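You operate a simulated robot arm through the tools that you are given. There is no shell and no other tool. Be economical: measure what you need, move in short steps, check, and stop when the job is done.

You are at the controls of a simulated robot arm. One attempt, no reset.

## Task
Fold the white hanky on the flap board and shut it in the blue box.
Fine: work the red and blue slides before the green one; each slide ends out again.
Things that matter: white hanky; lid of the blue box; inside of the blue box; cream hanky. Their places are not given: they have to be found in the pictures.

The check looks at the end state, three seconds after you hand in, the way a careful person would. Anything else that was tipped, shoved, dropped, spilled or broken makes it a failure.

## Robot
A 6-joint arm with a two-finger parallel gripper, fixed in place. Base frame: the origin is at the foot of the arm, x ahead of it, y to its left, z up; the work surface is at about z = 0.78. Units: m, rad, N and s.
With the tool pointing down near the work surface it reaches from about 0.24 to 0.64 m from the base axis. Its first joint turns from -1.152 to 1.152 rad. Payload 2.7 kg.
The TCP is the grasp point between the finger pads, 0.023 m short of the fingertips. In the tool frame z runs along the fingers and y along their closing line. Largest opening 0.094 m; finger width 0.038, thickness 0.01; the body of the gripper, 0.054 by 0.096 m, starts 0.039 m behind the TCP.
Orientation is told as [roll, pitch, yaw] about the base's x, y, z axes, in that order, counted from this pose: with the fingers straight down and closing along the base's y, the tool's x points along the base's -x, its y along +y and its z along -z.

## Interface
- The arm moves only by the tool send_rows. Its argument "increments" is a list of rows, each an object of numbers (a shift or turn left out is 0, a gripper value left out holds the last): "grip": the opening, from 0 (shut) to 1 (fully open); "tx", "ty", "tz": the shift along the base's x, y, z in units of 400 mm (1.0 is 400 mm); "rx", "ry", "rz": the turn, a rotation vector about the base's x, y, z in units of 180 degrees (1.0 is 180 degrees). In form: [{"grip": .., "tx": .., "ty": .., "tz": .., "rx": .., "ry": .., "rz": ..}, ...]. A call has 1 to 8 rows; each row is the pose to reach, as a shift and turn from the pose commanded when the call began. A call with a number of a shift or a turn outside -1 to 1 is refused whole. Each row takes 0.2 s and may step no farther than 0.05 m and 0.15 rad from the row before; otherwise, or with a gripper value out of range, the whole call is refused. Where a pose cannot be reached the arm comes as near as it can. A force on the tool above 70 N (or 10 N above the force at the start of the call, whichever is more), or a blocked arm, ends the call early, and 0.2 s more pass. The fingers move at their own pace (about 0.045 m/s each) and stop on an object; they squeeze with about 42 N. The grip force told is the motor's: it shows also when the fingers shut on nothing. Time passes only in rows, and 0.2 s behind the last, so rows that repeat a pose let the fingers close. The reply holds the time, the measured pose of the TCP, the force on the tool along the base axes, the opening and the grip force, in the units named above and with some noise.
- Cameras (640 x 400 px; columns grow to the right, rows downward): "scene" is fixed at [0.0832, -0.44, 1.4035]; the picture's right is [0.69, -0.72, 0.00], its down [-0.42, -0.41, -0.81] and it looks along [0.58, 0.56, -0.59] (base axes); focal length 331 px, centre (320, 200). "wrist" rides on the gripper at [-0.039, 0, -0.044] in the tool frame; the picture's right is [0.00, -1.00, 0.00], its down [0.97, 0.00, -0.24] and it looks along [0.24, 0.00, 0.97] (tool axes); focal length 218 px, centre (320, 200).
- get_image(camera): a new picture of that camera. No time passes.
- measure_at(camera, pixels): there is no depth. For up to 12 entries [column, row, z] of the newest picture of that camera ("zoom" is the newest enlarged one), the place [x, y] in the base frame at which the ray of that pixel passes the height z, good to about 0.002 m. No time passes.
- close_up(camera, box): a new picture of the part [left, top, right, bottom] of that camera's present view, enlarged. No time passes.
- sign_off(): hands the job in; it is judged then, once.

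Keep the steps short. Do not move on a guess: measure, check each grasp and each placing, and mend mistakes. In all there are 80 turns and 54 pictures (those below and enlarged ones count). Leave the gripper open and the arm clear of the work at the hand-in unless told otherwise, and finish with a single line.

The tools are called after "Emit:" by a JSON object that holds its "name" and its "arguments". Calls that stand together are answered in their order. send_rows: Moves the arm, as the interface text tells. Its arguments: {"type":"object","properties":{"increments":{"type":"array","items":{"type":"object","properties":{"grip":{"type":"number"},"tx":{"type":"number"},"ty":{"type":"number"},"tz":{"type":"number"},"rx":{"type":"number"},"ry":{"type":"number"},"rz":{"type":"number"}}}}},"required":["increments"]} The other tools are called the same way: get_image (camera) takes a picture; measure_at (camera, pixels) gives the place at which the rays of pixels pass given heights; close_up (camera, box) takes an enlarged picture of a part of a camera's view; sign_off () hands the job in.

At the start:

```text
clock: 0.0
ee_pos: [0.4524, -0.0224, 1.092]
tcp_rot: [0.001, 0.0, 0.001]
force: [0.3, 0.6, -0.4]
grip_width: 0.0941
grip_force: 0.1
```

scene: 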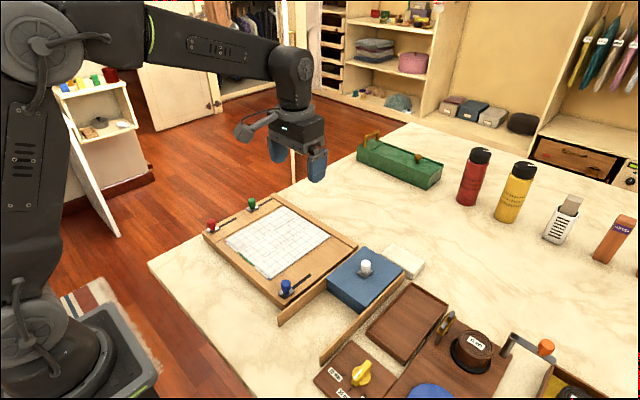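
wrist: 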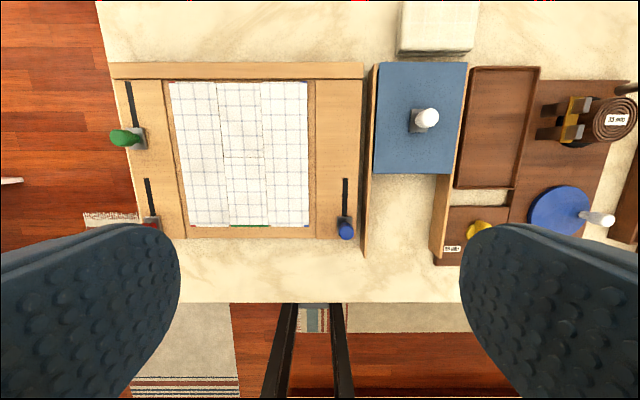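

I see the flap board with the white gridded hanky, three slides (red, green, blue knobs) and the blue-lidded box. I'll enlarge both views to understand the mechanism.

Emit:
{"name": "close_up", "arguments": {"camera": "scene", "box": [190, 180, 450, 342]}}

Emit:
{"name": "close_up", "arguments": {"camera": "wrist", "box": [90, 40, 490, 290]}}

```text
2.46 times, centred on (320, 261) of scene
```

zoom: 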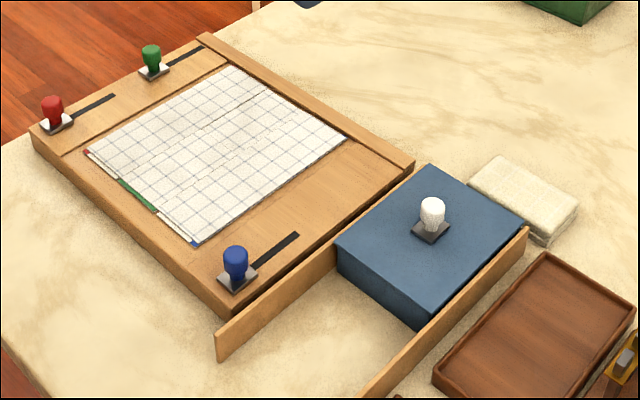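

```text
1.60 times, centred on (290, 165) of wrist
```

zoom: 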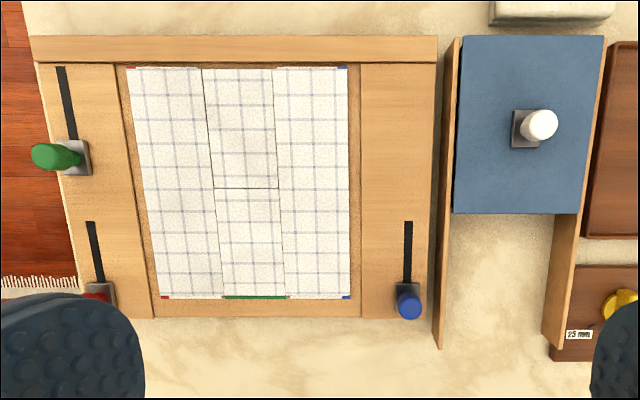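

Next I triangulate the knobs and lid using both cameras at several heights.

Emit:
{"name": "measure_at", "arguments": {"camera": "scene", "pixels": [[285.5, 281, 0.82], [285.5, 281, 0.84], [285.5, 281, 0.86], [251, 201, 0.82], [251, 201, 0.84], [251, 201, 0.86], [211, 222, 0.82], [211, 222, 0.84], [211, 222, 0.86], [365.5, 263, 0.86], [365.5, 263, 0.88], [365.5, 263, 0.9]]}}

Emit:
{"name": "measure_at", "arguments": {"camera": "wrist", "pixels": [[346, 231, 0.82], [346, 231, 0.84], [346, 231, 0.86], [118, 138, 0.82], [118, 138, 0.84], [118, 138, 0.86], [430, 117, 0.86], [430, 117, 0.88], [430, 117, 0.9]]}}

```text
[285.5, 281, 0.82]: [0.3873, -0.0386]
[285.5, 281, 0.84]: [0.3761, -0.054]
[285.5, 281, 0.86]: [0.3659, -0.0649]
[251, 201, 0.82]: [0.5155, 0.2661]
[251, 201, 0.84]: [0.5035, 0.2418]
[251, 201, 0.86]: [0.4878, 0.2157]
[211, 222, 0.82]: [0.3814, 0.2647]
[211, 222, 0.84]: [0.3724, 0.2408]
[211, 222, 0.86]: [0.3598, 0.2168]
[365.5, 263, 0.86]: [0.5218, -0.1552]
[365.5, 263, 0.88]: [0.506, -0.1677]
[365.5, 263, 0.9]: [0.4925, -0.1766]
```

```text
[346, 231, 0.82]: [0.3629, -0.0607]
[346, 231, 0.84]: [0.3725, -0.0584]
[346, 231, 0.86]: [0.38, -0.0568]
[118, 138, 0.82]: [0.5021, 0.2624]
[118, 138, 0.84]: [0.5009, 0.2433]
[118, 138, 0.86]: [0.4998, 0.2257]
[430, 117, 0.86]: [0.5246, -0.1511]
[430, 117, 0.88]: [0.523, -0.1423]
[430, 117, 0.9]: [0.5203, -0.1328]
```

Knob tops sit at about z=0.84: red (0.372,0.24), green (0.502,0.242), blue (0.374,-0.055). Now the slot ends, board edges, hanky corners, rails and lid.

Emit:
{"name": "measure_at", "arguments": {"camera": "wrist", "pixels": [[147.5, 179, 0.81], [128, 82.5, 0.81], [345, 179, 0.81], [345, 215, 0.81], [146, 215, 0.81], [170, 82, 0.81], [307, 82, 0.81], [309, 226, 0.81], [191, 226, 0.81], [366, 255, 0.82], [433, 255, 0.82], [362, 66, 0.82]]}}

Emit:
{"name": "measure_at", "arguments": {"camera": "wrist", "pixels": [[377, 63, 0.83], [467, 63, 0.83], [450, 173, 0.83], [374, 173, 0.83], [374, 173, 0.84], [450, 173, 0.84], [398, 52, 0.79], [474, 52, 0.79], [538, 68, 0.8], [456, 188, 0.8], [410, 133, 0.83], [438, 203, 0.82]]}}

Emit:
{"name": "measure_at", "arguments": {"camera": "scene", "pixels": [[404, 267, 0.82], [404, 267, 0.84], [363, 312, 0.82], [363, 312, 0.84], [326, 280, 0.82], [326, 280, 0.84], [278, 315, 0.8], [278, 315, 0.82], [363, 312, 0.83], [326, 280, 0.83], [279, 323, 0.78], [327, 295, 0.78]]}}

```text
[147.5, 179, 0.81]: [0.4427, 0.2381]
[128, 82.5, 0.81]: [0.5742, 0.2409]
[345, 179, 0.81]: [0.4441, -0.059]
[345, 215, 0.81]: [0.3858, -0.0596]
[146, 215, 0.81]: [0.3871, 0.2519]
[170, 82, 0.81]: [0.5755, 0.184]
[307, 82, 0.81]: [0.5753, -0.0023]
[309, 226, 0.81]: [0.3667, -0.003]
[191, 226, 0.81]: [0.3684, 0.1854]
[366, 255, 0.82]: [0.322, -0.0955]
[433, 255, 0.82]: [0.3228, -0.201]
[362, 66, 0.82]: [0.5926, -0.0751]
```

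```text
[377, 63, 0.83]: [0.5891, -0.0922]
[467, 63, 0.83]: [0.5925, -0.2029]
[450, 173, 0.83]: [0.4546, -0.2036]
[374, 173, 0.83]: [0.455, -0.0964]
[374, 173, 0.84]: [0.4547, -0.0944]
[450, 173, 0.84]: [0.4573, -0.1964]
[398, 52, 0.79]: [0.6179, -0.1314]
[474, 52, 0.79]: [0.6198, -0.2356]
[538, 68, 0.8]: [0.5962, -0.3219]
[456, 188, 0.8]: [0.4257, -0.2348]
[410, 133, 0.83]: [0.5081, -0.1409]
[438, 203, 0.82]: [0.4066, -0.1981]
```

```text
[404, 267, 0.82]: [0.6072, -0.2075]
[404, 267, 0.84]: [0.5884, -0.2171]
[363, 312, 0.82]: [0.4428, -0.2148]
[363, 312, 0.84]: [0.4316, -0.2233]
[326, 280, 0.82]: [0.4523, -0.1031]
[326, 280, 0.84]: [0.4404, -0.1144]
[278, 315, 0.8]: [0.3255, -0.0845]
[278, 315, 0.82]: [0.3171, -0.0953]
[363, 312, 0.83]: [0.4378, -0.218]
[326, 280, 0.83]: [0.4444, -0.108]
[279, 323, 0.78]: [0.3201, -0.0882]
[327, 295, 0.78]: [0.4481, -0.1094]
```

Box spans about x 0.455–0.59, y −0.20…−0.095, rails reach back to x=0.32, so the lid probably slides towards me. First, the red slide: go above it at z≈0.95 with the fingers partly closed.

Emit:
{"name": "send_rows", "arguments": {"increments": [{"grip": 0.55, "tx": -0.028, "ty": 0.093, "tz": -0.05}, {"tx": -0.057, "ty": 0.187, "tz": -0.101}, {"tx": -0.086, "ty": 0.281, "tz": -0.152}, {"tx": -0.114, "ty": 0.375, "tz": -0.203}, {"tx": -0.143, "ty": 0.469, "tz": -0.254}, {"tx": -0.172, "ty": 0.562, "tz": -0.304}, {"tx": -0.2, "ty": 0.656, "tz": -0.355}, {"tx": -0.2, "ty": 0.656, "tz": -0.355}]}}

Emit:
{"name": "get_image", "arguments": {"camera": "wrist"}}

Emit:
{"name": "measure_at", "arguments": {"camera": "wrist", "pixels": [[320, 270, 0.84]]}}

```text
clock: 1.8
ee_pos: [0.3734, 0.2377, 0.9501]
tcp_rot: [0.0, -0.001, 0.0]
force: [-0.1, 0.0, 0.7]
grip_width: 0.0516
grip_force: 0.0
```

```text
49 pictures are left
```

wrist: 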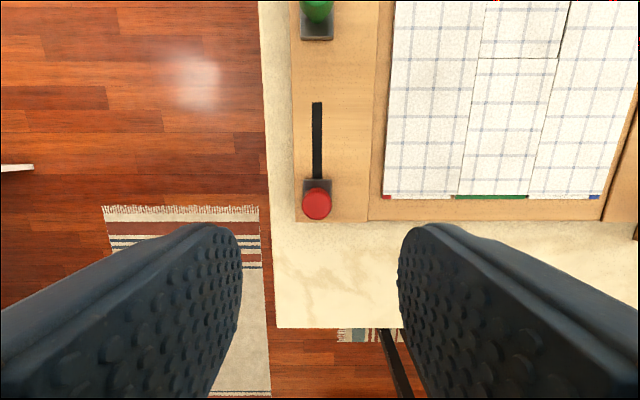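

```text
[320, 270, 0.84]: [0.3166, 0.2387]
```

The red knob top is at pixel (316,204).

Emit:
{"name": "measure_at", "arguments": {"camera": "wrist", "pixels": [[316, 205, 0.84], [316, 205, 0.83], [317, 180, 0.81], [317, 102, 0.81], [317, 4, 0.84]]}}

```text
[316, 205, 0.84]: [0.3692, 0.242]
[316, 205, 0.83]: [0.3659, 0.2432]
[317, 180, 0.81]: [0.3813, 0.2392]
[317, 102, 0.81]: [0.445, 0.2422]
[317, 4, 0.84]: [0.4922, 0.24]
```

Knob at (0.370, 0.241). Going down to z=0.842 around it and closing.

Emit:
{"name": "send_rows", "arguments": {"increments": [{"tx": -0.008, "ty": 0.008, "tz": -0.1}, {"tx": -0.008, "ty": 0.008, "tz": -0.2}, {"tx": -0.008, "ty": 0.008, "tz": -0.27}, {"tx": -0.008, "ty": 0.008, "tz": -0.27, "grip": 0.0}, {"tx": -0.008, "ty": 0.008, "tz": -0.27, "grip": 0.0}, {"tx": -0.008, "ty": 0.008, "tz": -0.27, "grip": 0.0}]}}

Emit:
{"name": "get_image", "arguments": {"camera": "scene"}}

```text
clock: 3.2
ee_pos: [0.3709, 0.2409, 0.8427]
tcp_rot: [-0.008, 0.006, -0.004]
force: [4.6, -47.3, 10.5]
grip_width: 0.021
grip_force: 45.3
```

```text
48 pictures are left
```

scene: 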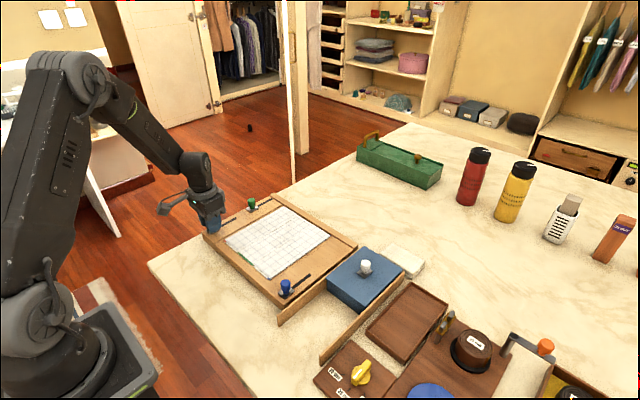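

Gripped (width 0.021), with a sideways load that shows I'm about 2 mm off in y. I'll correct that and push +x gently.

Emit:
{"name": "send_rows", "arguments": {"increments": [{"ty": -0.006}, {"ty": -0.006, "tx": 0.025}, {"ty": -0.006, "tx": 0.05}, {"ty": -0.006, "tx": 0.075}, {"ty": -0.006, "tx": 0.1}]}}

Emit:
{"name": "get_image", "arguments": {"camera": "scene"}}

```text
clock: 4.4
ee_pos: [0.4094, 0.2393, 0.8432]
tcp_rot: [-0.001, 0.002, 0.0]
force: [-0.9, -27.2, 7.1]
grip_width: 0.0207
grip_force: 45.0
```

```text
47 pictures are left
```

scene: 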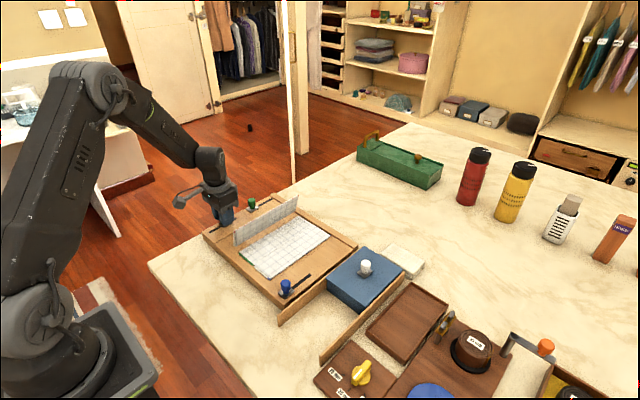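

The red flap is standing upright. Continue the push to the slot's end.

Emit:
{"name": "send_rows", "arguments": {"increments": [{"ty": -0.003, "tx": 0.02}, {"ty": -0.003, "tx": 0.04}, {"ty": -0.003, "tx": 0.055}, {"ty": -0.003, "tx": 0.07}, {"ty": -0.003, "tx": 0.07}]}}

Emit:
{"name": "get_image", "arguments": {"camera": "scene"}}

```text
clock: 5.6
ee_pos: [0.4333, 0.2407, 0.8428]
tcp_rot: [-0.005, 0.013, 0.001]
force: [-38.1, -4.1, 12.7]
grip_width: 0.0211
grip_force: 44.8
```

```text
46 pictures are left
```

scene: 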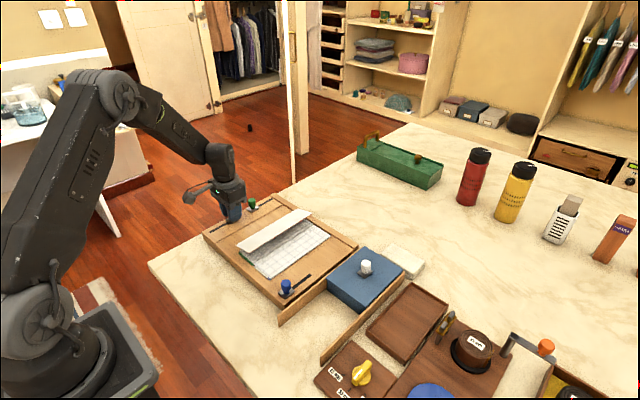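

End stop reached (−38 N, 63 mm travel). Pull the slide back out slowly.

Emit:
{"name": "send_rows", "arguments": {"increments": [{"tx": -0.03}, {"tx": -0.06}, {"tx": -0.09}, {"tx": -0.12}, {"tx": -0.15}, {"tx": -0.168}, {"tx": -0.176}, {"tx": -0.176}]}}

Emit:
{"name": "close_up", "arguments": {"camera": "scene", "box": [190, 180, 450, 342]}}

```text
clock: 7.4
ee_pos: [0.3702, 0.2411, 0.8447]
tcp_rot: [0.001, -0.006, -0.001]
force: [31.2, -11.2, -25.3]
grip_width: 0.0211
grip_force: 44.9
```

```text
2.46 times, centred on (320, 261) of scene
```

zoom: 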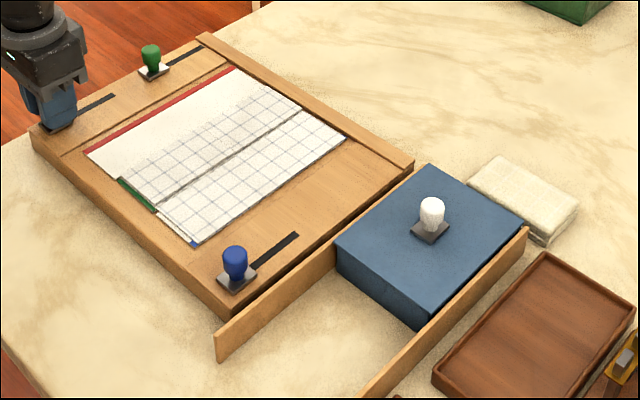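

The left third is folded and the red slide is out. Open, rise, and move over to the blue knob.

Emit:
{"name": "send_rows", "arguments": {"increments": [{"tx": 0.008, "grip": 0.5}, {"tx": 0.008}, {"tx": 0.008}, {"tx": 0.008, "tz": 0.1}, {"tx": 0.01, "tz": 0.2}, {"tx": 0.01, "ty": -0.06, "tz": 0.28}, {"tx": 0.012, "ty": -0.18, "tz": 0.28}, {"tx": 0.014, "ty": -0.3, "tz": 0.28}]}}

Emit:
{"name": "send_rows", "arguments": {"increments": [{"ty": -0.12}, {"ty": -0.24}, {"ty": -0.36}, {"ty": -0.435}, {"ty": -0.435}]}}

Emit:
{"name": "get_image", "arguments": {"camera": "wrist"}}

```text
clock: 9.2
ee_pos: [0.3735, 0.1208, 0.9532]
tcp_rot: [0.0, -0.001, -0.002]
force: [-0.5, 1.0, -0.5]
grip_width: 0.047
grip_force: 0.1
```

```text
clock: 10.4
ee_pos: [0.3713, -0.056, 0.9534]
tcp_rot: [-0.001, 0.0, 0.0]
force: [-0.2, -0.2, 0.3]
grip_width: 0.0469
grip_force: 0.1
```

```text
44 pictures are left
```

wrist: 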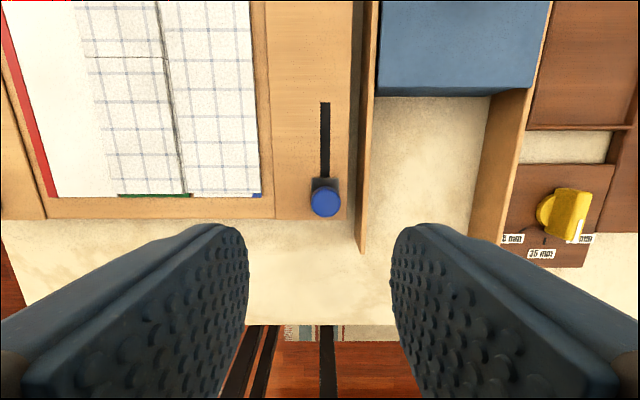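

Emit:
{"name": "measure_at", "arguments": {"camera": "wrist", "pixels": [[325, 202, 0.84], [362, 250, 0.82], [367, 100, 0.82], [349, 200, 0.81]]}}

```text
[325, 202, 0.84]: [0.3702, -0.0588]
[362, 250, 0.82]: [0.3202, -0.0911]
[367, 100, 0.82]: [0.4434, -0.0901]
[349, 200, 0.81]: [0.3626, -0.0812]
```

Blue knob at (0.370, −0.059). The rail is close (y≈−0.09), so I narrow the fingers to 35 mm and grip slightly higher.

Emit:
{"name": "send_rows", "arguments": {"increments": [{"grip": 0.37, "tx": -0.005, "ty": -0.0085}, {"tx": -0.005, "ty": -0.0085, "tz": -0.1}, {"tx": -0.005, "ty": -0.0085, "tz": -0.2}, {"tx": -0.005, "ty": -0.0085, "tz": -0.265}, {"tx": -0.005, "ty": -0.0085, "tz": -0.265, "grip": 0.0}, {"tx": -0.005, "ty": -0.0085, "tz": -0.265}, {"tx": -0.005, "ty": -0.0085, "tz": -0.265}]}}

```text
clock: 12.0
ee_pos: [0.3714, -0.0595, 0.8486]
tcp_rot: [-0.002, 0.001, -0.004]
force: [-0.2, -50.4, -1.2]
grip_width: 0.0209
grip_force: 44.9
```

Gripped. Push in to the end (63 mm), easing y a little.

Emit:
{"name": "send_rows", "arguments": {"increments": [{"ty": -0.004}, {"ty": -0.006, "tx": 0.025}, {"ty": -0.006, "tx": 0.05}, {"ty": -0.006, "tx": 0.075}, {"ty": -0.006, "tx": 0.1}, {"ty": -0.006, "tx": 0.125}, {"ty": -0.006, "tx": 0.15}, {"ty": -0.006, "tx": 0.17}]}}

Emit:
{"name": "get_image", "arguments": {"camera": "scene"}}

```text
clock: 13.8
ee_pos: [0.434, -0.0593, 0.8477]
tcp_rot: [0.0, 0.017, -0.001]
force: [-35.3, -17.0, 20.0]
grip_width: 0.0207
grip_force: 45.1
```

```text
43 pictures are left
```

scene: 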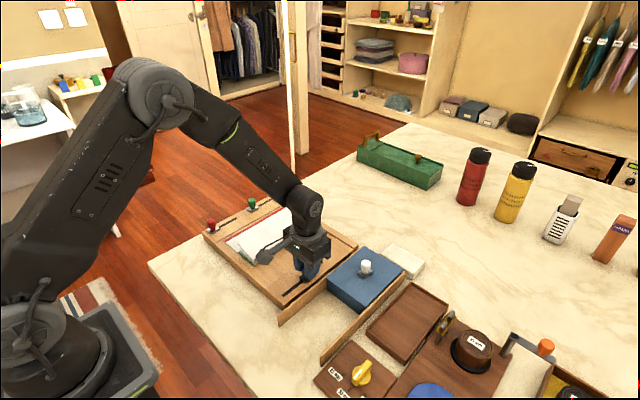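

At the end stop again (x=0.434). Pull back out.

Emit:
{"name": "send_rows", "arguments": {"increments": [{"tx": -0.03}, {"tx": -0.06}, {"tx": -0.09}, {"tx": -0.12}, {"tx": -0.15}, {"tx": -0.168}, {"tx": -0.175}, {"tx": -0.175}]}}

Emit:
{"name": "send_rows", "arguments": {"increments": [{"tx": 0.007, "grip": 0.37}, {"tx": 0.007}, {"tx": 0.007}, {"tx": 0.007, "tz": 0.1}, {"tx": 0.01, "tz": 0.2}, {"tx": 0.06, "ty": 0.06, "tz": 0.27}, {"tx": 0.1, "ty": 0.17, "tz": 0.27}, {"tx": 0.14, "ty": 0.28, "tz": 0.27, "grip": 0.5}]}}

Emit:
{"name": "get_image", "arguments": {"camera": "wrist"}}

```text
clock: 15.6
ee_pos: [0.3708, -0.0597, 0.8482]
tcp_rot: [0.001, -0.005, -0.001]
force: [17.0, -33.2, -21.7]
grip_width: 0.0208
grip_force: 45.1
```

```text
clock: 17.4
ee_pos: [0.4289, 0.0524, 0.9578]
tcp_rot: [0.001, 0.001, 0.0]
force: [0.3, -0.2, -1.3]
grip_width: 0.0471
grip_force: 0.1
```

```text
42 pictures are left
```

wrist: 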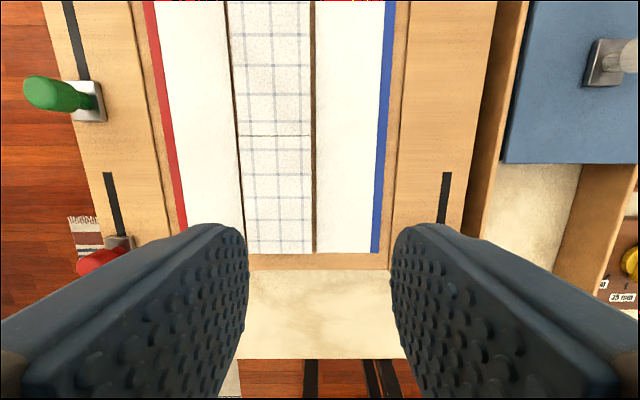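

Both side thirds are folded and both flaps back. Now the green knob, near (0.498, 0.241).

Emit:
{"name": "send_rows", "arguments": {"increments": [{"tx": 0.04, "ty": 0.11}, {"tx": 0.08, "ty": 0.22}, {"tx": 0.12, "ty": 0.34}, {"tx": 0.165, "ty": 0.44}, {"tx": 0.165, "ty": 0.47}, {"tx": 0.165, "ty": 0.47}]}}

Emit:
{"name": "get_image", "arguments": {"camera": "wrist"}}

Emit:
{"name": "measure_at", "arguments": {"camera": "wrist", "pixels": [[318, 200, 0.84], [318, 205, 0.84], [318, 195, 0.84], [313, 200, 0.84]]}}

```text
refused: row 3 steps farther than a row can; nothing moved
```

```text
41 pictures are left
```

wrist: 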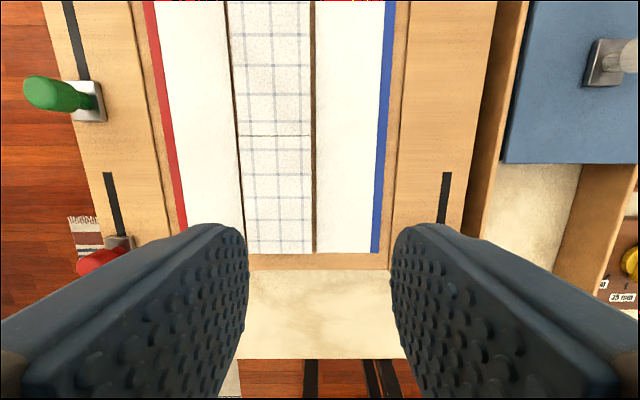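

```text
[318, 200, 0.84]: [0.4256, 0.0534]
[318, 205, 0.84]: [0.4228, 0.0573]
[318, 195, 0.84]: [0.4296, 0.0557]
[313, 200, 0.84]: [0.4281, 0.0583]
```

The third step was slightly too long; I'll resend it with shorter steps.

Emit:
{"name": "send_rows", "arguments": {"increments": [{"tx": 0.035, "ty": 0.1}, {"tx": 0.07, "ty": 0.2}, {"tx": 0.105, "ty": 0.3}, {"tx": 0.14, "ty": 0.4}, {"tx": 0.165, "ty": 0.47}, {"tx": 0.165, "ty": 0.47}]}}

Emit:
{"name": "get_image", "arguments": {"camera": "wrist"}}

```text
clock: 18.8
ee_pos: [0.4907, 0.2418, 0.9563]
tcp_rot: [0.001, 0.001, 0.0]
force: [0.5, 0.0, 1.0]
grip_width: 0.047
grip_force: 0.0
```

```text
40 pictures are left
```

wrist: 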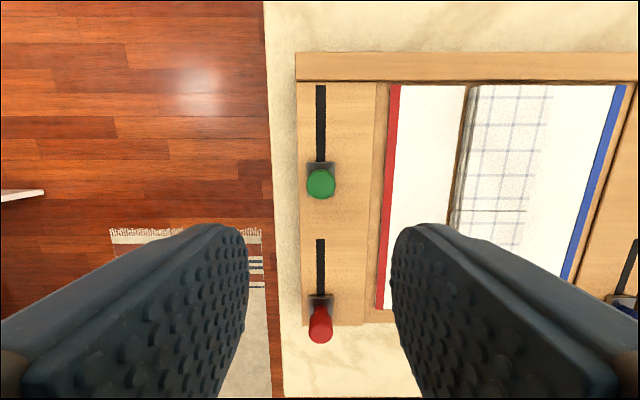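

Emit:
{"name": "measure_at", "arguments": {"camera": "wrist", "pixels": [[321, 184, 0.84], [321, 323, 0.84], [320, 85, 0.81], [400, 85, 0.81]]}}

```text
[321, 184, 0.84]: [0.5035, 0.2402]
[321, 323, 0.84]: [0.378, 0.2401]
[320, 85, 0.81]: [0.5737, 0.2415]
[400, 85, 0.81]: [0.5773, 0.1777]
```

Green knob at (0.501, 0.240). Descend and grip.

Emit:
{"name": "send_rows", "arguments": {"increments": [{"tx": 0.025, "ty": -0.006}, {"tx": 0.025, "ty": -0.006, "tz": -0.1}, {"tx": 0.025, "ty": -0.006, "tz": -0.2}, {"tx": 0.025, "ty": -0.006, "tz": -0.28}, {"tx": 0.025, "ty": -0.006, "tz": -0.28, "grip": 0.0}, {"tx": 0.025, "ty": -0.006, "tz": -0.28}, {"tx": 0.025, "ty": -0.006, "tz": -0.28}]}}

```text
clock: 20.4
ee_pos: [0.4993, 0.24, 0.8439]
tcp_rot: [0.0, 0.0, 0.002]
force: [2.6, 10.0, -8.0]
grip_width: 0.0211
grip_force: 45.6
```

Gripped (21 mm). Push in by up to ~66 mm, slowly.

Emit:
{"name": "send_rows", "arguments": {"increments": [{"tx": 0.022}, {"tx": 0.044}, {"tx": 0.066}, {"tx": 0.088}, {"tx": 0.11}, {"tx": 0.132}, {"tx": 0.152}, {"tx": 0.166}]}}

Emit:
{"name": "get_image", "arguments": {"camera": "scene"}}

```text
clock: 22.2
ee_pos: [0.5622, 0.2395, 0.8446]
tcp_rot: [-0.002, 0.015, 0.0]
force: [-39.5, 4.5, 3.4]
grip_width: 0.0213
grip_force: 45.0
```

```text
39 pictures are left
```

scene: 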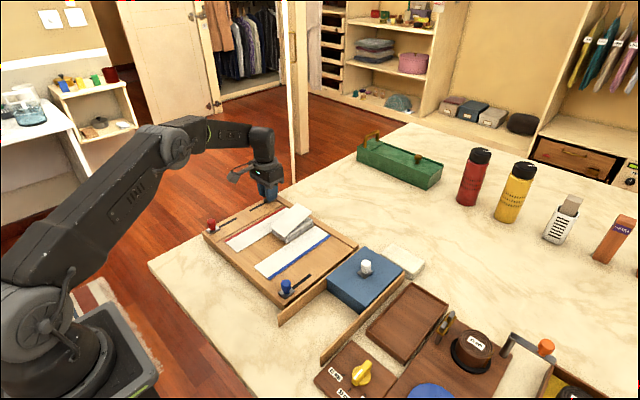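

Green at its stop and the flap is over. Pull back out.

Emit:
{"name": "send_rows", "arguments": {"increments": [{"tx": -0.028}, {"tx": -0.056}, {"tx": -0.084}, {"tx": -0.112}, {"tx": -0.14}, {"tx": -0.16}, {"tx": -0.173}, {"tx": -0.173}]}}

Emit:
{"name": "close_up", "arguments": {"camera": "scene", "box": [190, 180, 450, 342]}}

```text
clock: 24.0
ee_pos: [0.5011, 0.241, 0.8454]
tcp_rot: [0.004, -0.006, 0.0]
force: [20.7, 29.8, -23.0]
grip_width: 0.0208
grip_force: 45.5
```

```text
2.46 times, centred on (320, 261) of scene
```

zoom: 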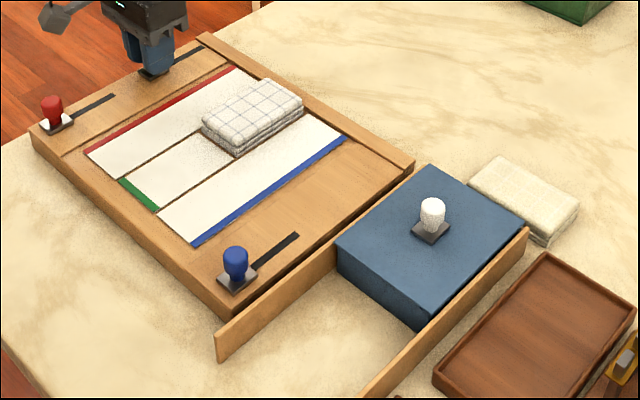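

The packet is folded and all three slides are out. Next: release, rise, and move above the lid knob near (0.523, −0.15).

Emit:
{"name": "send_rows", "arguments": {"increments": [{"tx": 0.006, "grip": 0.5}, {"tx": 0.006}, {"tx": 0.006}, {"tx": 0.006, "tz": 0.1}, {"tx": 0.006, "tz": 0.2}, {"tx": 0.006, "ty": -0.05, "tz": 0.29}, {"tx": 0.006, "ty": -0.165, "tz": 0.29}, {"tx": 0.006, "ty": -0.28, "tz": 0.29}]}}

Emit:
{"name": "send_rows", "arguments": {"increments": [{"ty": -0.12}, {"ty": -0.24}, {"ty": -0.36}, {"ty": -0.48}, {"ty": -0.6}, {"ty": -0.7}, {"ty": -0.7}]}}

Emit:
{"name": "get_image", "arguments": {"camera": "wrist"}}

```text
clock: 25.8
ee_pos: [0.5031, 0.1288, 0.9582]
tcp_rot: [-0.001, 0.001, 0.0]
force: [0.6, 0.5, -0.5]
grip_width: 0.0471
grip_force: 0.0
```

```text
clock: 27.4
ee_pos: [0.4955, -0.1553, 0.9638]
tcp_rot: [-0.001, -0.001, -0.001]
force: [0.4, 0.1, -0.2]
grip_width: 0.047
grip_force: 0.1
```

```text
37 pictures are left
```

wrist: 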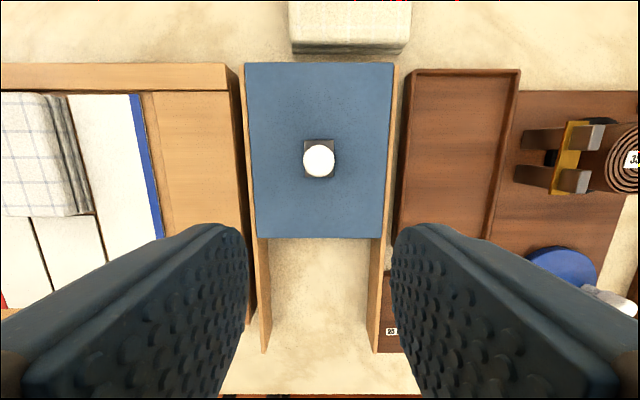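

Emit:
{"name": "measure_at", "arguments": {"camera": "wrist", "pixels": [[319, 160, 0.86], [319, 160, 0.87], [258, 238, 0.83], [390, 238, 0.83], [245, 64, 0.83], [393, 64, 0.83], [292, 53, 0.79], [400, 300, 0.81], [265, 350, 0.82], [376, 350, 0.82], [45, 94, 0.83], [90, 212, 0.82]]}}

Emit:
{"name": "close_up", "arguments": {"camera": "scene", "box": [300, 230, 430, 330]}}

```text
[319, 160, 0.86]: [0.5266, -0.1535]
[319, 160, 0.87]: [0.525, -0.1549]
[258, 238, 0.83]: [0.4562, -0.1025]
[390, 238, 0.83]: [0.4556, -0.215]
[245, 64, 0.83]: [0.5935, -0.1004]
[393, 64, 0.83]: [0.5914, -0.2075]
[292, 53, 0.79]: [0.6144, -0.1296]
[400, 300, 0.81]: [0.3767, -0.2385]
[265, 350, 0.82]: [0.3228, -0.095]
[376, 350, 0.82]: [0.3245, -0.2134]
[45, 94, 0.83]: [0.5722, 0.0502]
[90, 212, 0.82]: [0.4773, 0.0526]
```

```text
4.00 times, centred on (365, 280) of scene
```

zoom: 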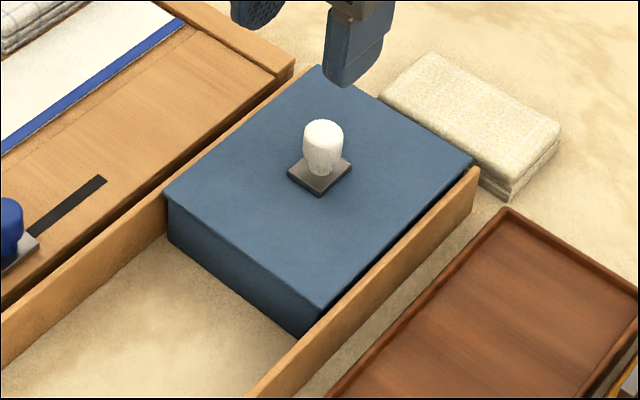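

Lid knob at (0.525, −0.1545), top about 0.865. Descend to z≈0.862 and grip.

Emit:
{"name": "send_rows", "arguments": {"increments": [{"tx": 0.074, "ty": 0.002}, {"tx": 0.074, "ty": 0.002, "tz": -0.1}, {"tx": 0.074, "ty": 0.002, "tz": -0.2}, {"tx": 0.074, "ty": 0.002, "tz": -0.2545}, {"tx": 0.074, "ty": 0.002, "tz": -0.2545, "grip": 0.0}, {"tx": 0.074, "ty": 0.002, "tz": -0.2545}, {"tx": 0.074, "ty": 0.002, "tz": -0.2545}]}}

Emit:
{"name": "close_up", "arguments": {"camera": "scene", "box": [300, 230, 430, 330]}}

```text
clock: 29.0
ee_pos: [0.5296, -0.1546, 0.8601]
tcp_rot: [-0.002, 0.001, -0.001]
force: [0.7, -15.4, -5.7]
grip_width: 0.0212
grip_force: 45.1
```

```text
4.00 times, centred on (365, 280) of scene
```

zoom: 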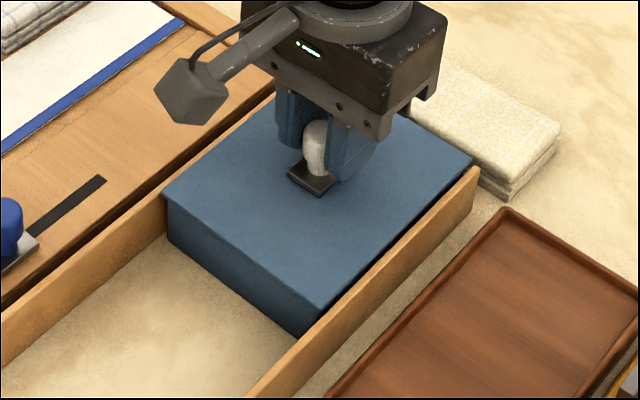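

Gripped. Try a short 16 mm pull toward −x and look.

Emit:
{"name": "send_rows", "arguments": {"increments": [{"tx": -0.01}, {"tx": -0.02}, {"tx": -0.03}, {"tx": -0.04}]}}

Emit:
{"name": "close_up", "arguments": {"camera": "scene", "box": [300, 230, 430, 330]}}

```text
clock: 30.0
ee_pos: [0.5137, -0.1556, 0.8596]
tcp_rot: [-0.002, -0.002, 0.002]
force: [-0.1, -23.9, 0.5]
grip_width: 0.0212
grip_force: 45.5
```

```text
4.00 times, centred on (365, 280) of scene
```

zoom: 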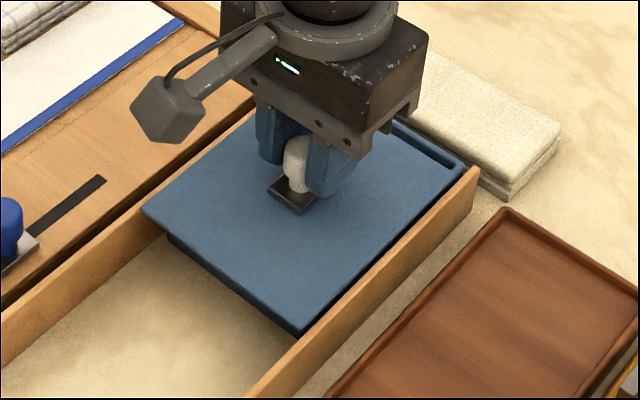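

It slides freely. Continue to a total of about 130 mm.

Emit:
{"name": "send_rows", "arguments": {"increments": [{"tx": -0.035}, {"tx": -0.07}, {"tx": -0.105}, {"tx": -0.14}, {"tx": -0.175}, {"tx": -0.21}, {"tx": -0.245}, {"tx": -0.28}]}}

Emit:
{"name": "get_image", "arguments": {"camera": "scene"}}

```text
clock: 31.8
ee_pos: [0.4029, -0.1548, 0.8602]
tcp_rot: [-0.003, 0.0, 0.002]
force: [0.4, -22.7, 16.4]
grip_width: 0.0211
grip_force: 45.6
```

```text
33 pictures are left
```

scene: 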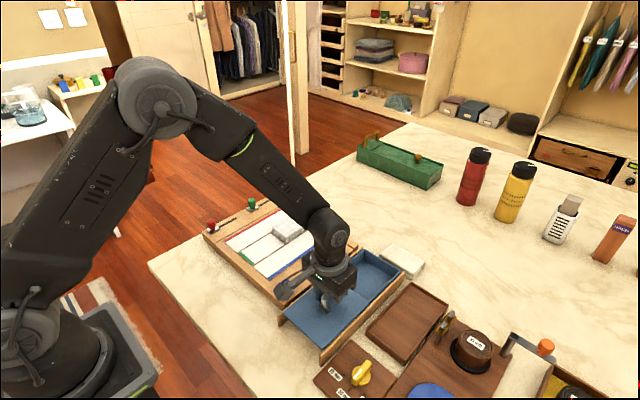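

Box open. I'll ease 4 mm further, release, rise and travel above the packet.

Emit:
{"name": "send_rows", "arguments": {"increments": [{"tx": -0.01}, {"tx": -0.01, "grip": 0.5}, {"tx": -0.01}, {"tx": -0.01}, {"tx": -0.01, "tz": 0.1}, {"tx": -0.01, "tz": 0.2}, {"tx": 0.03, "ty": 0.06, "tz": 0.26}, {"tx": 0.08, "ty": 0.16, "tz": 0.26}]}}

Emit:
{"name": "send_rows", "arguments": {"increments": [{"tx": 0.04, "ty": 0.1}, {"tx": 0.08, "ty": 0.2}, {"tx": 0.12, "ty": 0.3}, {"tx": 0.16, "ty": 0.4}, {"tx": 0.18, "ty": 0.45, "grip": 1.0}, {"tx": 0.18, "ty": 0.45, "grip": 1.0}, {"tx": 0.18, "ty": 0.45, "grip": 1.0}]}}

Emit:
{"name": "get_image", "arguments": {"camera": "wrist"}}

Emit:
{"name": "get_image", "arguments": {"camera": "scene"}}

```text
clock: 33.6
ee_pos: [0.4363, -0.0886, 0.9603]
tcp_rot: [0.0, -0.001, -0.002]
force: [-0.4, 0.9, -0.2]
grip_width: 0.0472
grip_force: 0.2
```

```text
clock: 35.2
ee_pos: [0.5068, 0.0919, 0.9651]
tcp_rot: [0.0, -0.001, 0.0]
force: [-0.6, 0.1, 0.9]
grip_width: 0.0938
grip_force: 0.1
```

```text
32 pictures are left
```

wrist: 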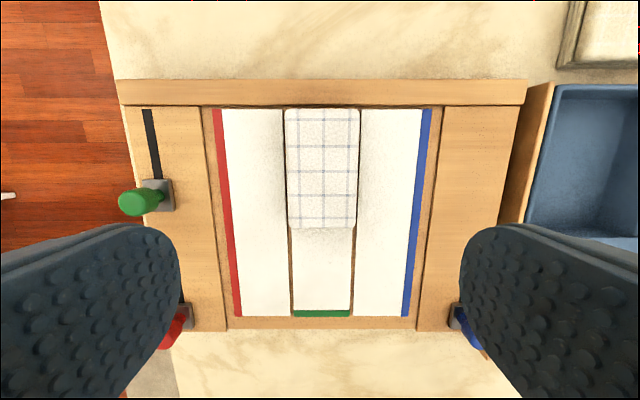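

```text
31 pictures are left
```

scene: 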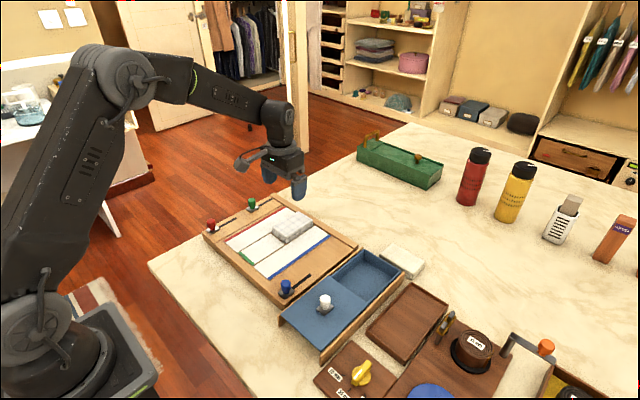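

Emit:
{"name": "measure_at", "arguments": {"camera": "wrist", "pixels": [[286, 109, 0.83], [358, 109, 0.83], [356, 228, 0.83], [289, 228, 0.83], [286, 109, 0.82], [356, 228, 0.82], [289, 228, 0.82]]}}

Emit:
{"name": "measure_at", "arguments": {"camera": "scene", "pixels": [[285, 243, 0.81], [285, 238, 0.83], [285, 238, 0.82], [360, 305, 0.83], [397, 263, 0.8], [313, 227, 0.83], [313, 231, 0.81]]}}

Emit:
{"name": "close_up", "arguments": {"camera": "scene", "box": [225, 185, 345, 275]}}

Emit:
{"name": "close_up", "arguments": {"camera": "scene", "box": [270, 230, 430, 360]}}

```text
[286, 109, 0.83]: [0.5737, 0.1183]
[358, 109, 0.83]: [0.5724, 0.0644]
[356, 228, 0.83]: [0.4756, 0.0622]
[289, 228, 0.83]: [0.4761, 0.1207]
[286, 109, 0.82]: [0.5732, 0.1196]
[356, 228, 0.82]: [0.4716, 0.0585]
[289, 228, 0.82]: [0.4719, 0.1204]
```

```text
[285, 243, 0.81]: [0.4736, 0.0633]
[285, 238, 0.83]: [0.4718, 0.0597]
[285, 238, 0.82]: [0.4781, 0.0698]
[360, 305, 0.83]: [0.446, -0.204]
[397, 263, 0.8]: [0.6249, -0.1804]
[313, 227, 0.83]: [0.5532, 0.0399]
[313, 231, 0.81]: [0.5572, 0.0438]
```

```text
4.44 times, centred on (285, 230) of scene
```

zoom: 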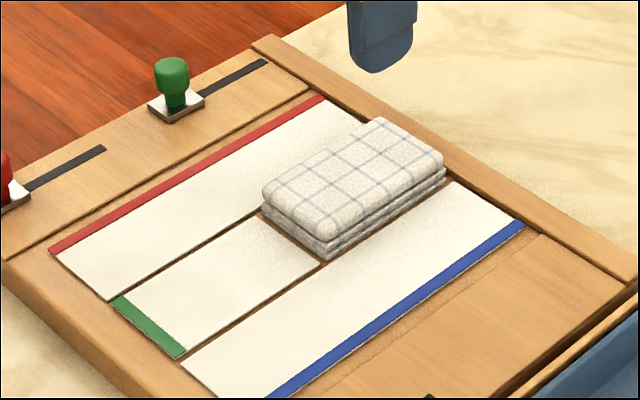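

```text
3.08 times, centred on (350, 295) of scene
```

zoom: 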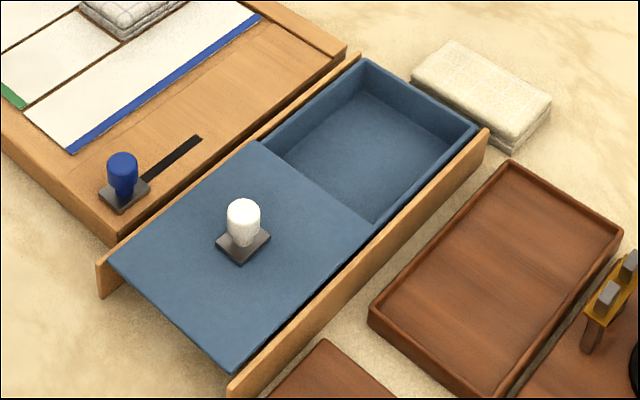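

Packet: x 0.474–0.573, y 0.060–0.121, about 2 cm thick on a surface near 0.81. Lower with fingers wide over its sides to z≈0.836 (tips ~0.813).

Emit:
{"name": "send_rows", "arguments": {"increments": [{"tx": 0.043, "ty": -0.0035, "tz": -0.05}, {"tx": 0.043, "ty": -0.0035, "tz": -0.15}, {"tx": 0.043, "ty": -0.0035, "tz": -0.25}, {"tx": 0.043, "ty": -0.0035, "tz": -0.3}, {"tx": 0.043, "ty": -0.0035, "tz": -0.3228}, {"tx": 0.043, "ty": -0.0035, "tz": -0.3228}]}}

Emit:
{"name": "close_up", "arguments": {"camera": "scene", "box": [225, 185, 345, 275]}}

Emit:
{"name": "get_image", "arguments": {"camera": "wrist"}}

```text
clock: 36.6
ee_pos: [0.5227, 0.0908, 0.8343]
tcp_rot: [0.0, -0.001, -0.001]
force: [-0.9, 0.6, 0.3]
grip_width: 0.0939
grip_force: 0.1
```

```text
4.44 times, centred on (285, 230) of scene
```

zoom: 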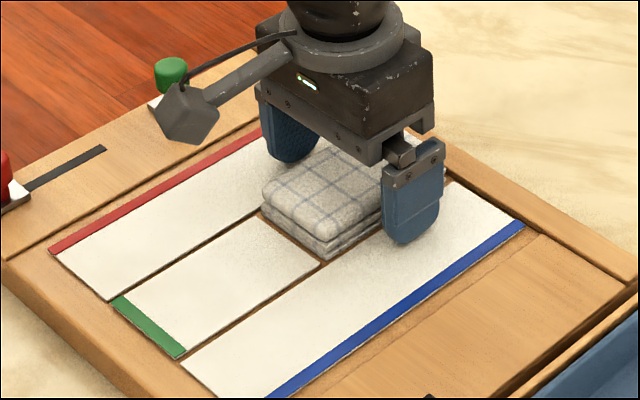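

```text
27 pictures are left
```

wrist: 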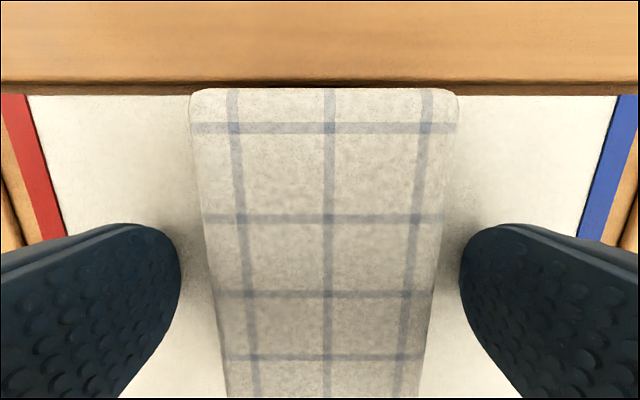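

The packet is centred between the fingers with no contact force. Lower 3 mm more and close.

Emit:
{"name": "send_rows", "arguments": {"increments": [{"tz": -0.004}, {"tz": -0.008}, {"tz": -0.008, "grip": 0.0}, {"tz": -0.008}, {"tz": -0.008}, {"tz": -0.008}]}}

Emit:
{"name": "close_up", "arguments": {"camera": "scene", "box": [225, 185, 345, 275]}}

```text
clock: 38.0
ee_pos: [0.5242, 0.0919, 0.8333]
tcp_rot: [0.0, -0.003, -0.001]
force: [0.6, 0.3, 19.2]
grip_width: 0.0591
grip_force: 41.7
```

```text
4.44 times, centred on (285, 230) of scene
```

zoom: 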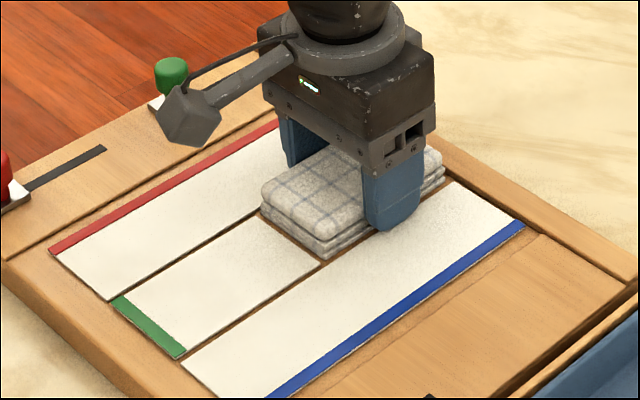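

Held at 59 mm (tips just touching the surface at 0.81). Lift slowly and check.

Emit:
{"name": "send_rows", "arguments": {"increments": [{"tz": 0.02}, {"tz": 0.05}, {"tz": 0.1}, {"tz": 0.15}, {"tz": 0.2}, {"tz": 0.2}]}}

Emit:
{"name": "get_image", "arguments": {"camera": "scene"}}

```text
clock: 39.4
ee_pos: [0.5222, 0.0895, 0.9117]
tcp_rot: [0.0, 0.0, 0.001]
force: [0.5, -0.3, 0.1]
grip_width: 0.0001
grip_force: 41.6
```

```text
25 pictures are left
```

scene: 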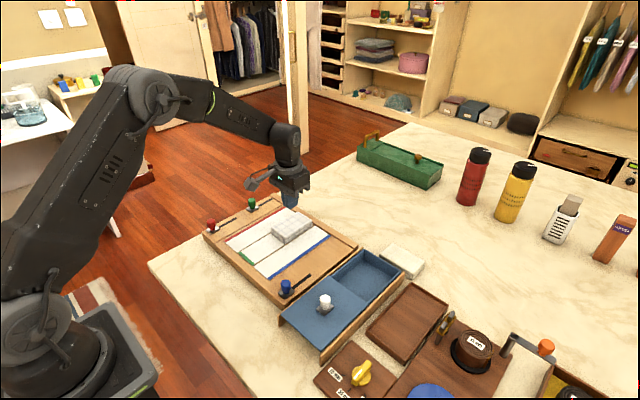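

The packet slipped out and the fingers shut. Look closely at the packet.

Emit:
{"name": "close_up", "arguments": {"camera": "scene", "box": [225, 185, 345, 275]}}

Emit:
{"name": "get_image", "arguments": {"camera": "wrist"}}

```text
4.44 times, centred on (285, 230) of scene
```

zoom: 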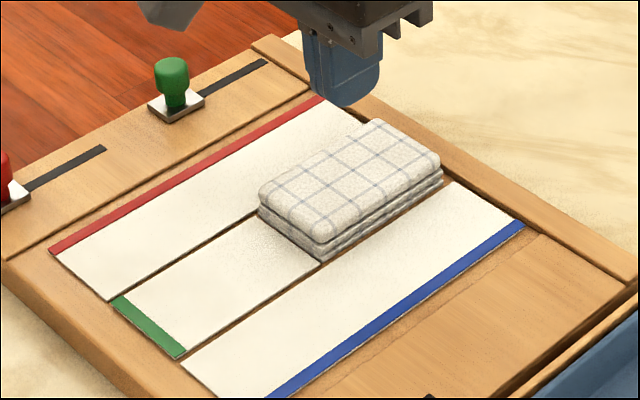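

```text
23 pictures are left
```

wrist: 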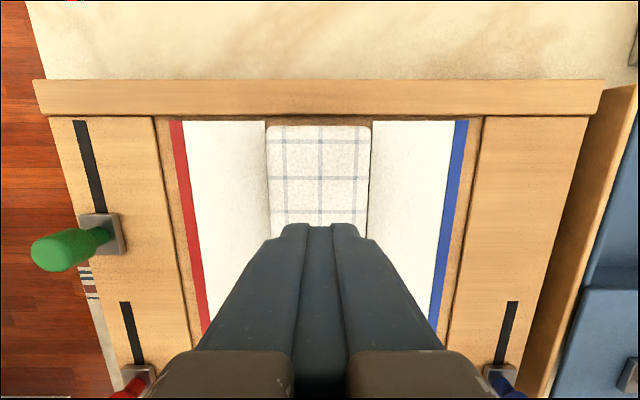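

The packet is intact. Measure where it sits now.

Emit:
{"name": "measure_at", "arguments": {"camera": "wrist", "pixels": [[267, 128, 0.828], [371, 128, 0.828], [271, 220, 0.828], [369, 220, 0.828], [319, 119, 0.81]]}}

Emit:
{"name": "measure_at", "arguments": {"camera": "scene", "pixels": [[283.3, 240, 0.828], [283.3, 240, 0.823], [285.8, 244, 0.81], [271.5, 232, 0.81], [313, 229, 0.82]]}}

```text
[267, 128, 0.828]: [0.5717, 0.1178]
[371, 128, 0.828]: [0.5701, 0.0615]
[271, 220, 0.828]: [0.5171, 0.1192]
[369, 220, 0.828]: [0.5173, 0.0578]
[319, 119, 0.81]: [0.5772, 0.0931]
```

```text
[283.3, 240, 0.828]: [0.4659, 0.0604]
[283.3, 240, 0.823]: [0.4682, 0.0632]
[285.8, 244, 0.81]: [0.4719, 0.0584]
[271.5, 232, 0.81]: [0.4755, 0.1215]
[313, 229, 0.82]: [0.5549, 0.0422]
```

Packet centre is now about (0.521, 0.0895). Retry: open, descend with the tips just off the surface, close with a longer settle, then lift by only 4 mm.

Emit:
{"name": "send_rows", "arguments": {"increments": [{"grip": 1.0}, {"grip": 1.0, "tx": -0.003}, {"tx": -0.003}, {"tx": -0.003, "tz": -0.06}, {"tx": -0.003, "tz": -0.12}, {"tx": -0.003, "tz": -0.165}, {"tx": -0.003, "tz": -0.192}, {"tx": -0.003, "tz": -0.192}]}}

Emit:
{"name": "send_rows", "arguments": {"increments": [{"grip": 0.0}, {}, {}, {}, {}, {}, {"tz": 0.005}, {"tz": 0.01}]}}

Emit:
{"name": "close_up", "arguments": {"camera": "scene", "box": [225, 185, 345, 275]}}

```text
clock: 41.2
ee_pos: [0.5208, 0.0883, 0.8344]
tcp_rot: [0.0, -0.002, 0.0]
force: [-0.8, 1.3, -0.2]
grip_width: 0.094
grip_force: 0.1
```

```text
clock: 43.0
ee_pos: [0.5218, 0.0889, 0.8366]
tcp_rot: [-0.001, 0.0, -0.001]
force: [-0.4, -0.6, 0.7]
grip_width: 0.0591
grip_force: 42.3
```

```text
4.44 times, centred on (285, 230) of scene
```

zoom: 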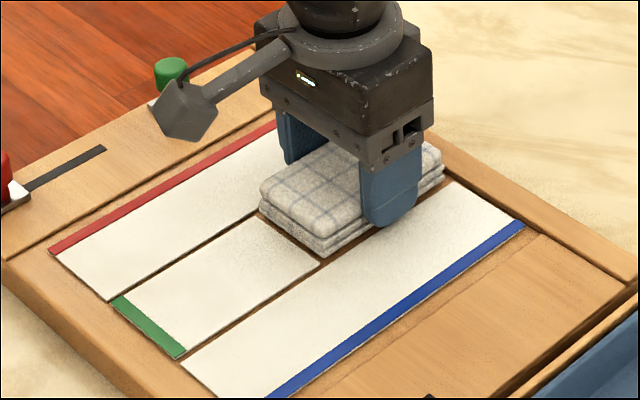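

Still 59 mm. Keep lifting in 2–3 mm steps and watch the width.

Emit:
{"name": "send_rows", "arguments": {"increments": [{"tz": 0.005}, {"tz": 0.01}, {"tz": 0.015}, {"tz": 0.02}]}}

Emit:
{"name": "close_up", "arguments": {"camera": "scene", "box": [225, 185, 345, 275]}}

```text
clock: 44.0
ee_pos: [0.5232, 0.0906, 0.8471]
tcp_rot: [-0.001, 0.001, -0.001]
force: [-0.5, -1.0, 0.1]
grip_width: 0.0587
grip_force: 41.8
```

```text
4.44 times, centred on (285, 230) of scene
```

zoom: 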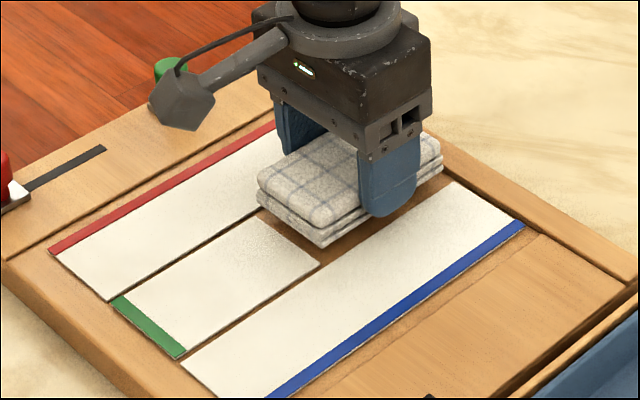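

It lifts cleanly when slow. Continue up to about 0.868.

Emit:
{"name": "send_rows", "arguments": {"increments": [{"tz": 0.005}, {"tz": 0.011}, {"tz": 0.018}, {"tz": 0.025}, {"tz": 0.032}, {"tz": 0.039}, {"tz": 0.046}, {"tz": 0.052}]}}

Emit:
{"name": "close_up", "arguments": {"camera": "scene", "box": [225, 185, 345, 275]}}

```text
clock: 45.8
ee_pos: [0.5222, 0.0889, 0.8671]
tcp_rot: [-0.001, 0.0, -0.001]
force: [-0.2, 0.1, -0.2]
grip_width: 0.0592
grip_force: 42.1
```

```text
4.44 times, centred on (285, 230) of scene
```

zoom: 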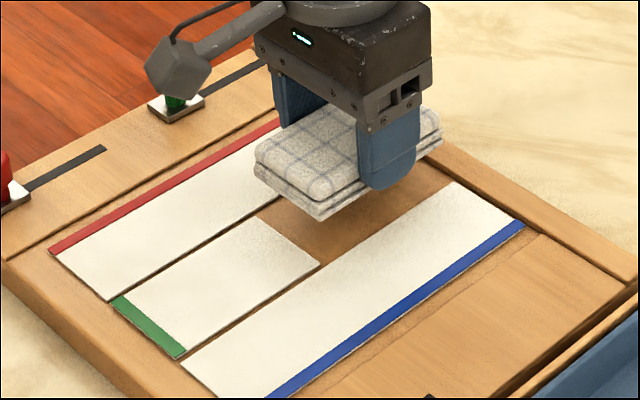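

Secure. Carry it slowly in −y toward the box.

Emit:
{"name": "send_rows", "arguments": {"increments": [{"ty": -0.01}, {"ty": -0.03}, {"ty": -0.06}, {"ty": -0.1}, {"ty": -0.14}, {"ty": -0.18}, {"ty": -0.21}, {"ty": -0.23}]}}

Emit:
{"name": "send_rows", "arguments": {"increments": [{"ty": -0.02}, {"ty": -0.06}, {"ty": -0.11}, {"ty": -0.17}, {"ty": -0.23}, {"ty": -0.29}, {"ty": -0.34}, {"ty": -0.37}]}}

Emit:
{"name": "get_image", "arguments": {"camera": "wrist"}}

Emit:
{"name": "close_up", "arguments": {"camera": "scene", "box": [290, 210, 450, 330]}}

```text
clock: 47.6
ee_pos: [0.5235, -0.0041, 0.8656]
tcp_rot: [0.001, 0.0, 0.0]
force: [-0.9, 0.1, 0.2]
grip_width: 0.0589
grip_force: 42.2
```

```text
clock: 49.4
ee_pos: [0.5237, -0.1526, 0.8658]
tcp_rot: [0.0, -0.001, -0.001]
force: [0.3, 0.5, -0.3]
grip_width: 0.059
grip_force: 42.3
```

```text
19 pictures are left
```

wrist: 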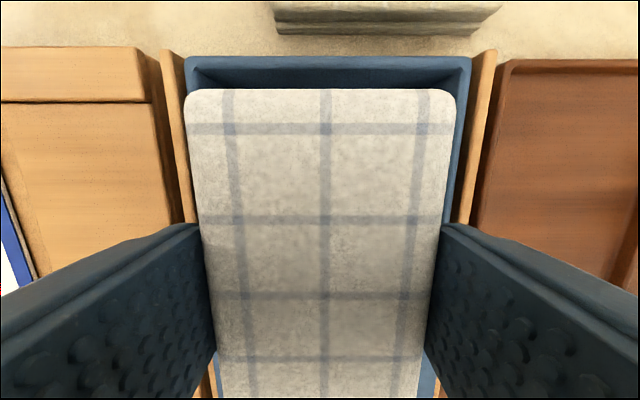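

```text
3.33 times, centred on (370, 270) of scene
```

zoom: 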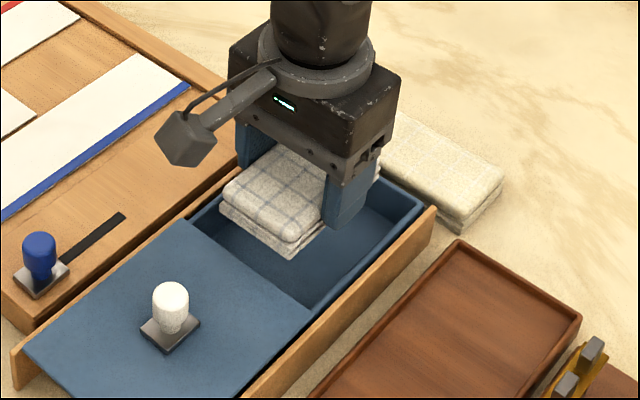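

Over the box. Measure the box walls to centre the packet before lowering.

Emit:
{"name": "measure_at", "arguments": {"camera": "wrist", "pixels": [[187, 57, 0.825], [471, 57, 0.825], [196, 69, 0.825], [462, 69, 0.825], [186, 92, 0.858], [455, 92, 0.858], [320, 60, 0.825], [320, 69, 0.825]]}}

Emit:
{"name": "measure_at", "arguments": {"camera": "zoom", "pixels": [[188, 220, 0.83], [312, 307, 0.83], [287, 258, 0.84], [287, 258, 0.835], [220, 212, 0.835], [286, 238, 0.858]]}}

```text
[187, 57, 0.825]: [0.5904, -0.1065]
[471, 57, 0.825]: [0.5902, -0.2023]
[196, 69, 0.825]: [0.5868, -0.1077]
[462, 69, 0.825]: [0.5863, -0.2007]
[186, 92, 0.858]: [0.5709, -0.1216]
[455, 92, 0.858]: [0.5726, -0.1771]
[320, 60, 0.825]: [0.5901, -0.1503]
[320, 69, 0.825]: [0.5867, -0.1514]
```

```text
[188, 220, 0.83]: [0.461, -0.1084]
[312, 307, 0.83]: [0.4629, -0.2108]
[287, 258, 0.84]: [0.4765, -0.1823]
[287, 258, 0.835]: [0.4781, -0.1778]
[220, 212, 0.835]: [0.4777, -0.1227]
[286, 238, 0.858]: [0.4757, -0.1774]
```

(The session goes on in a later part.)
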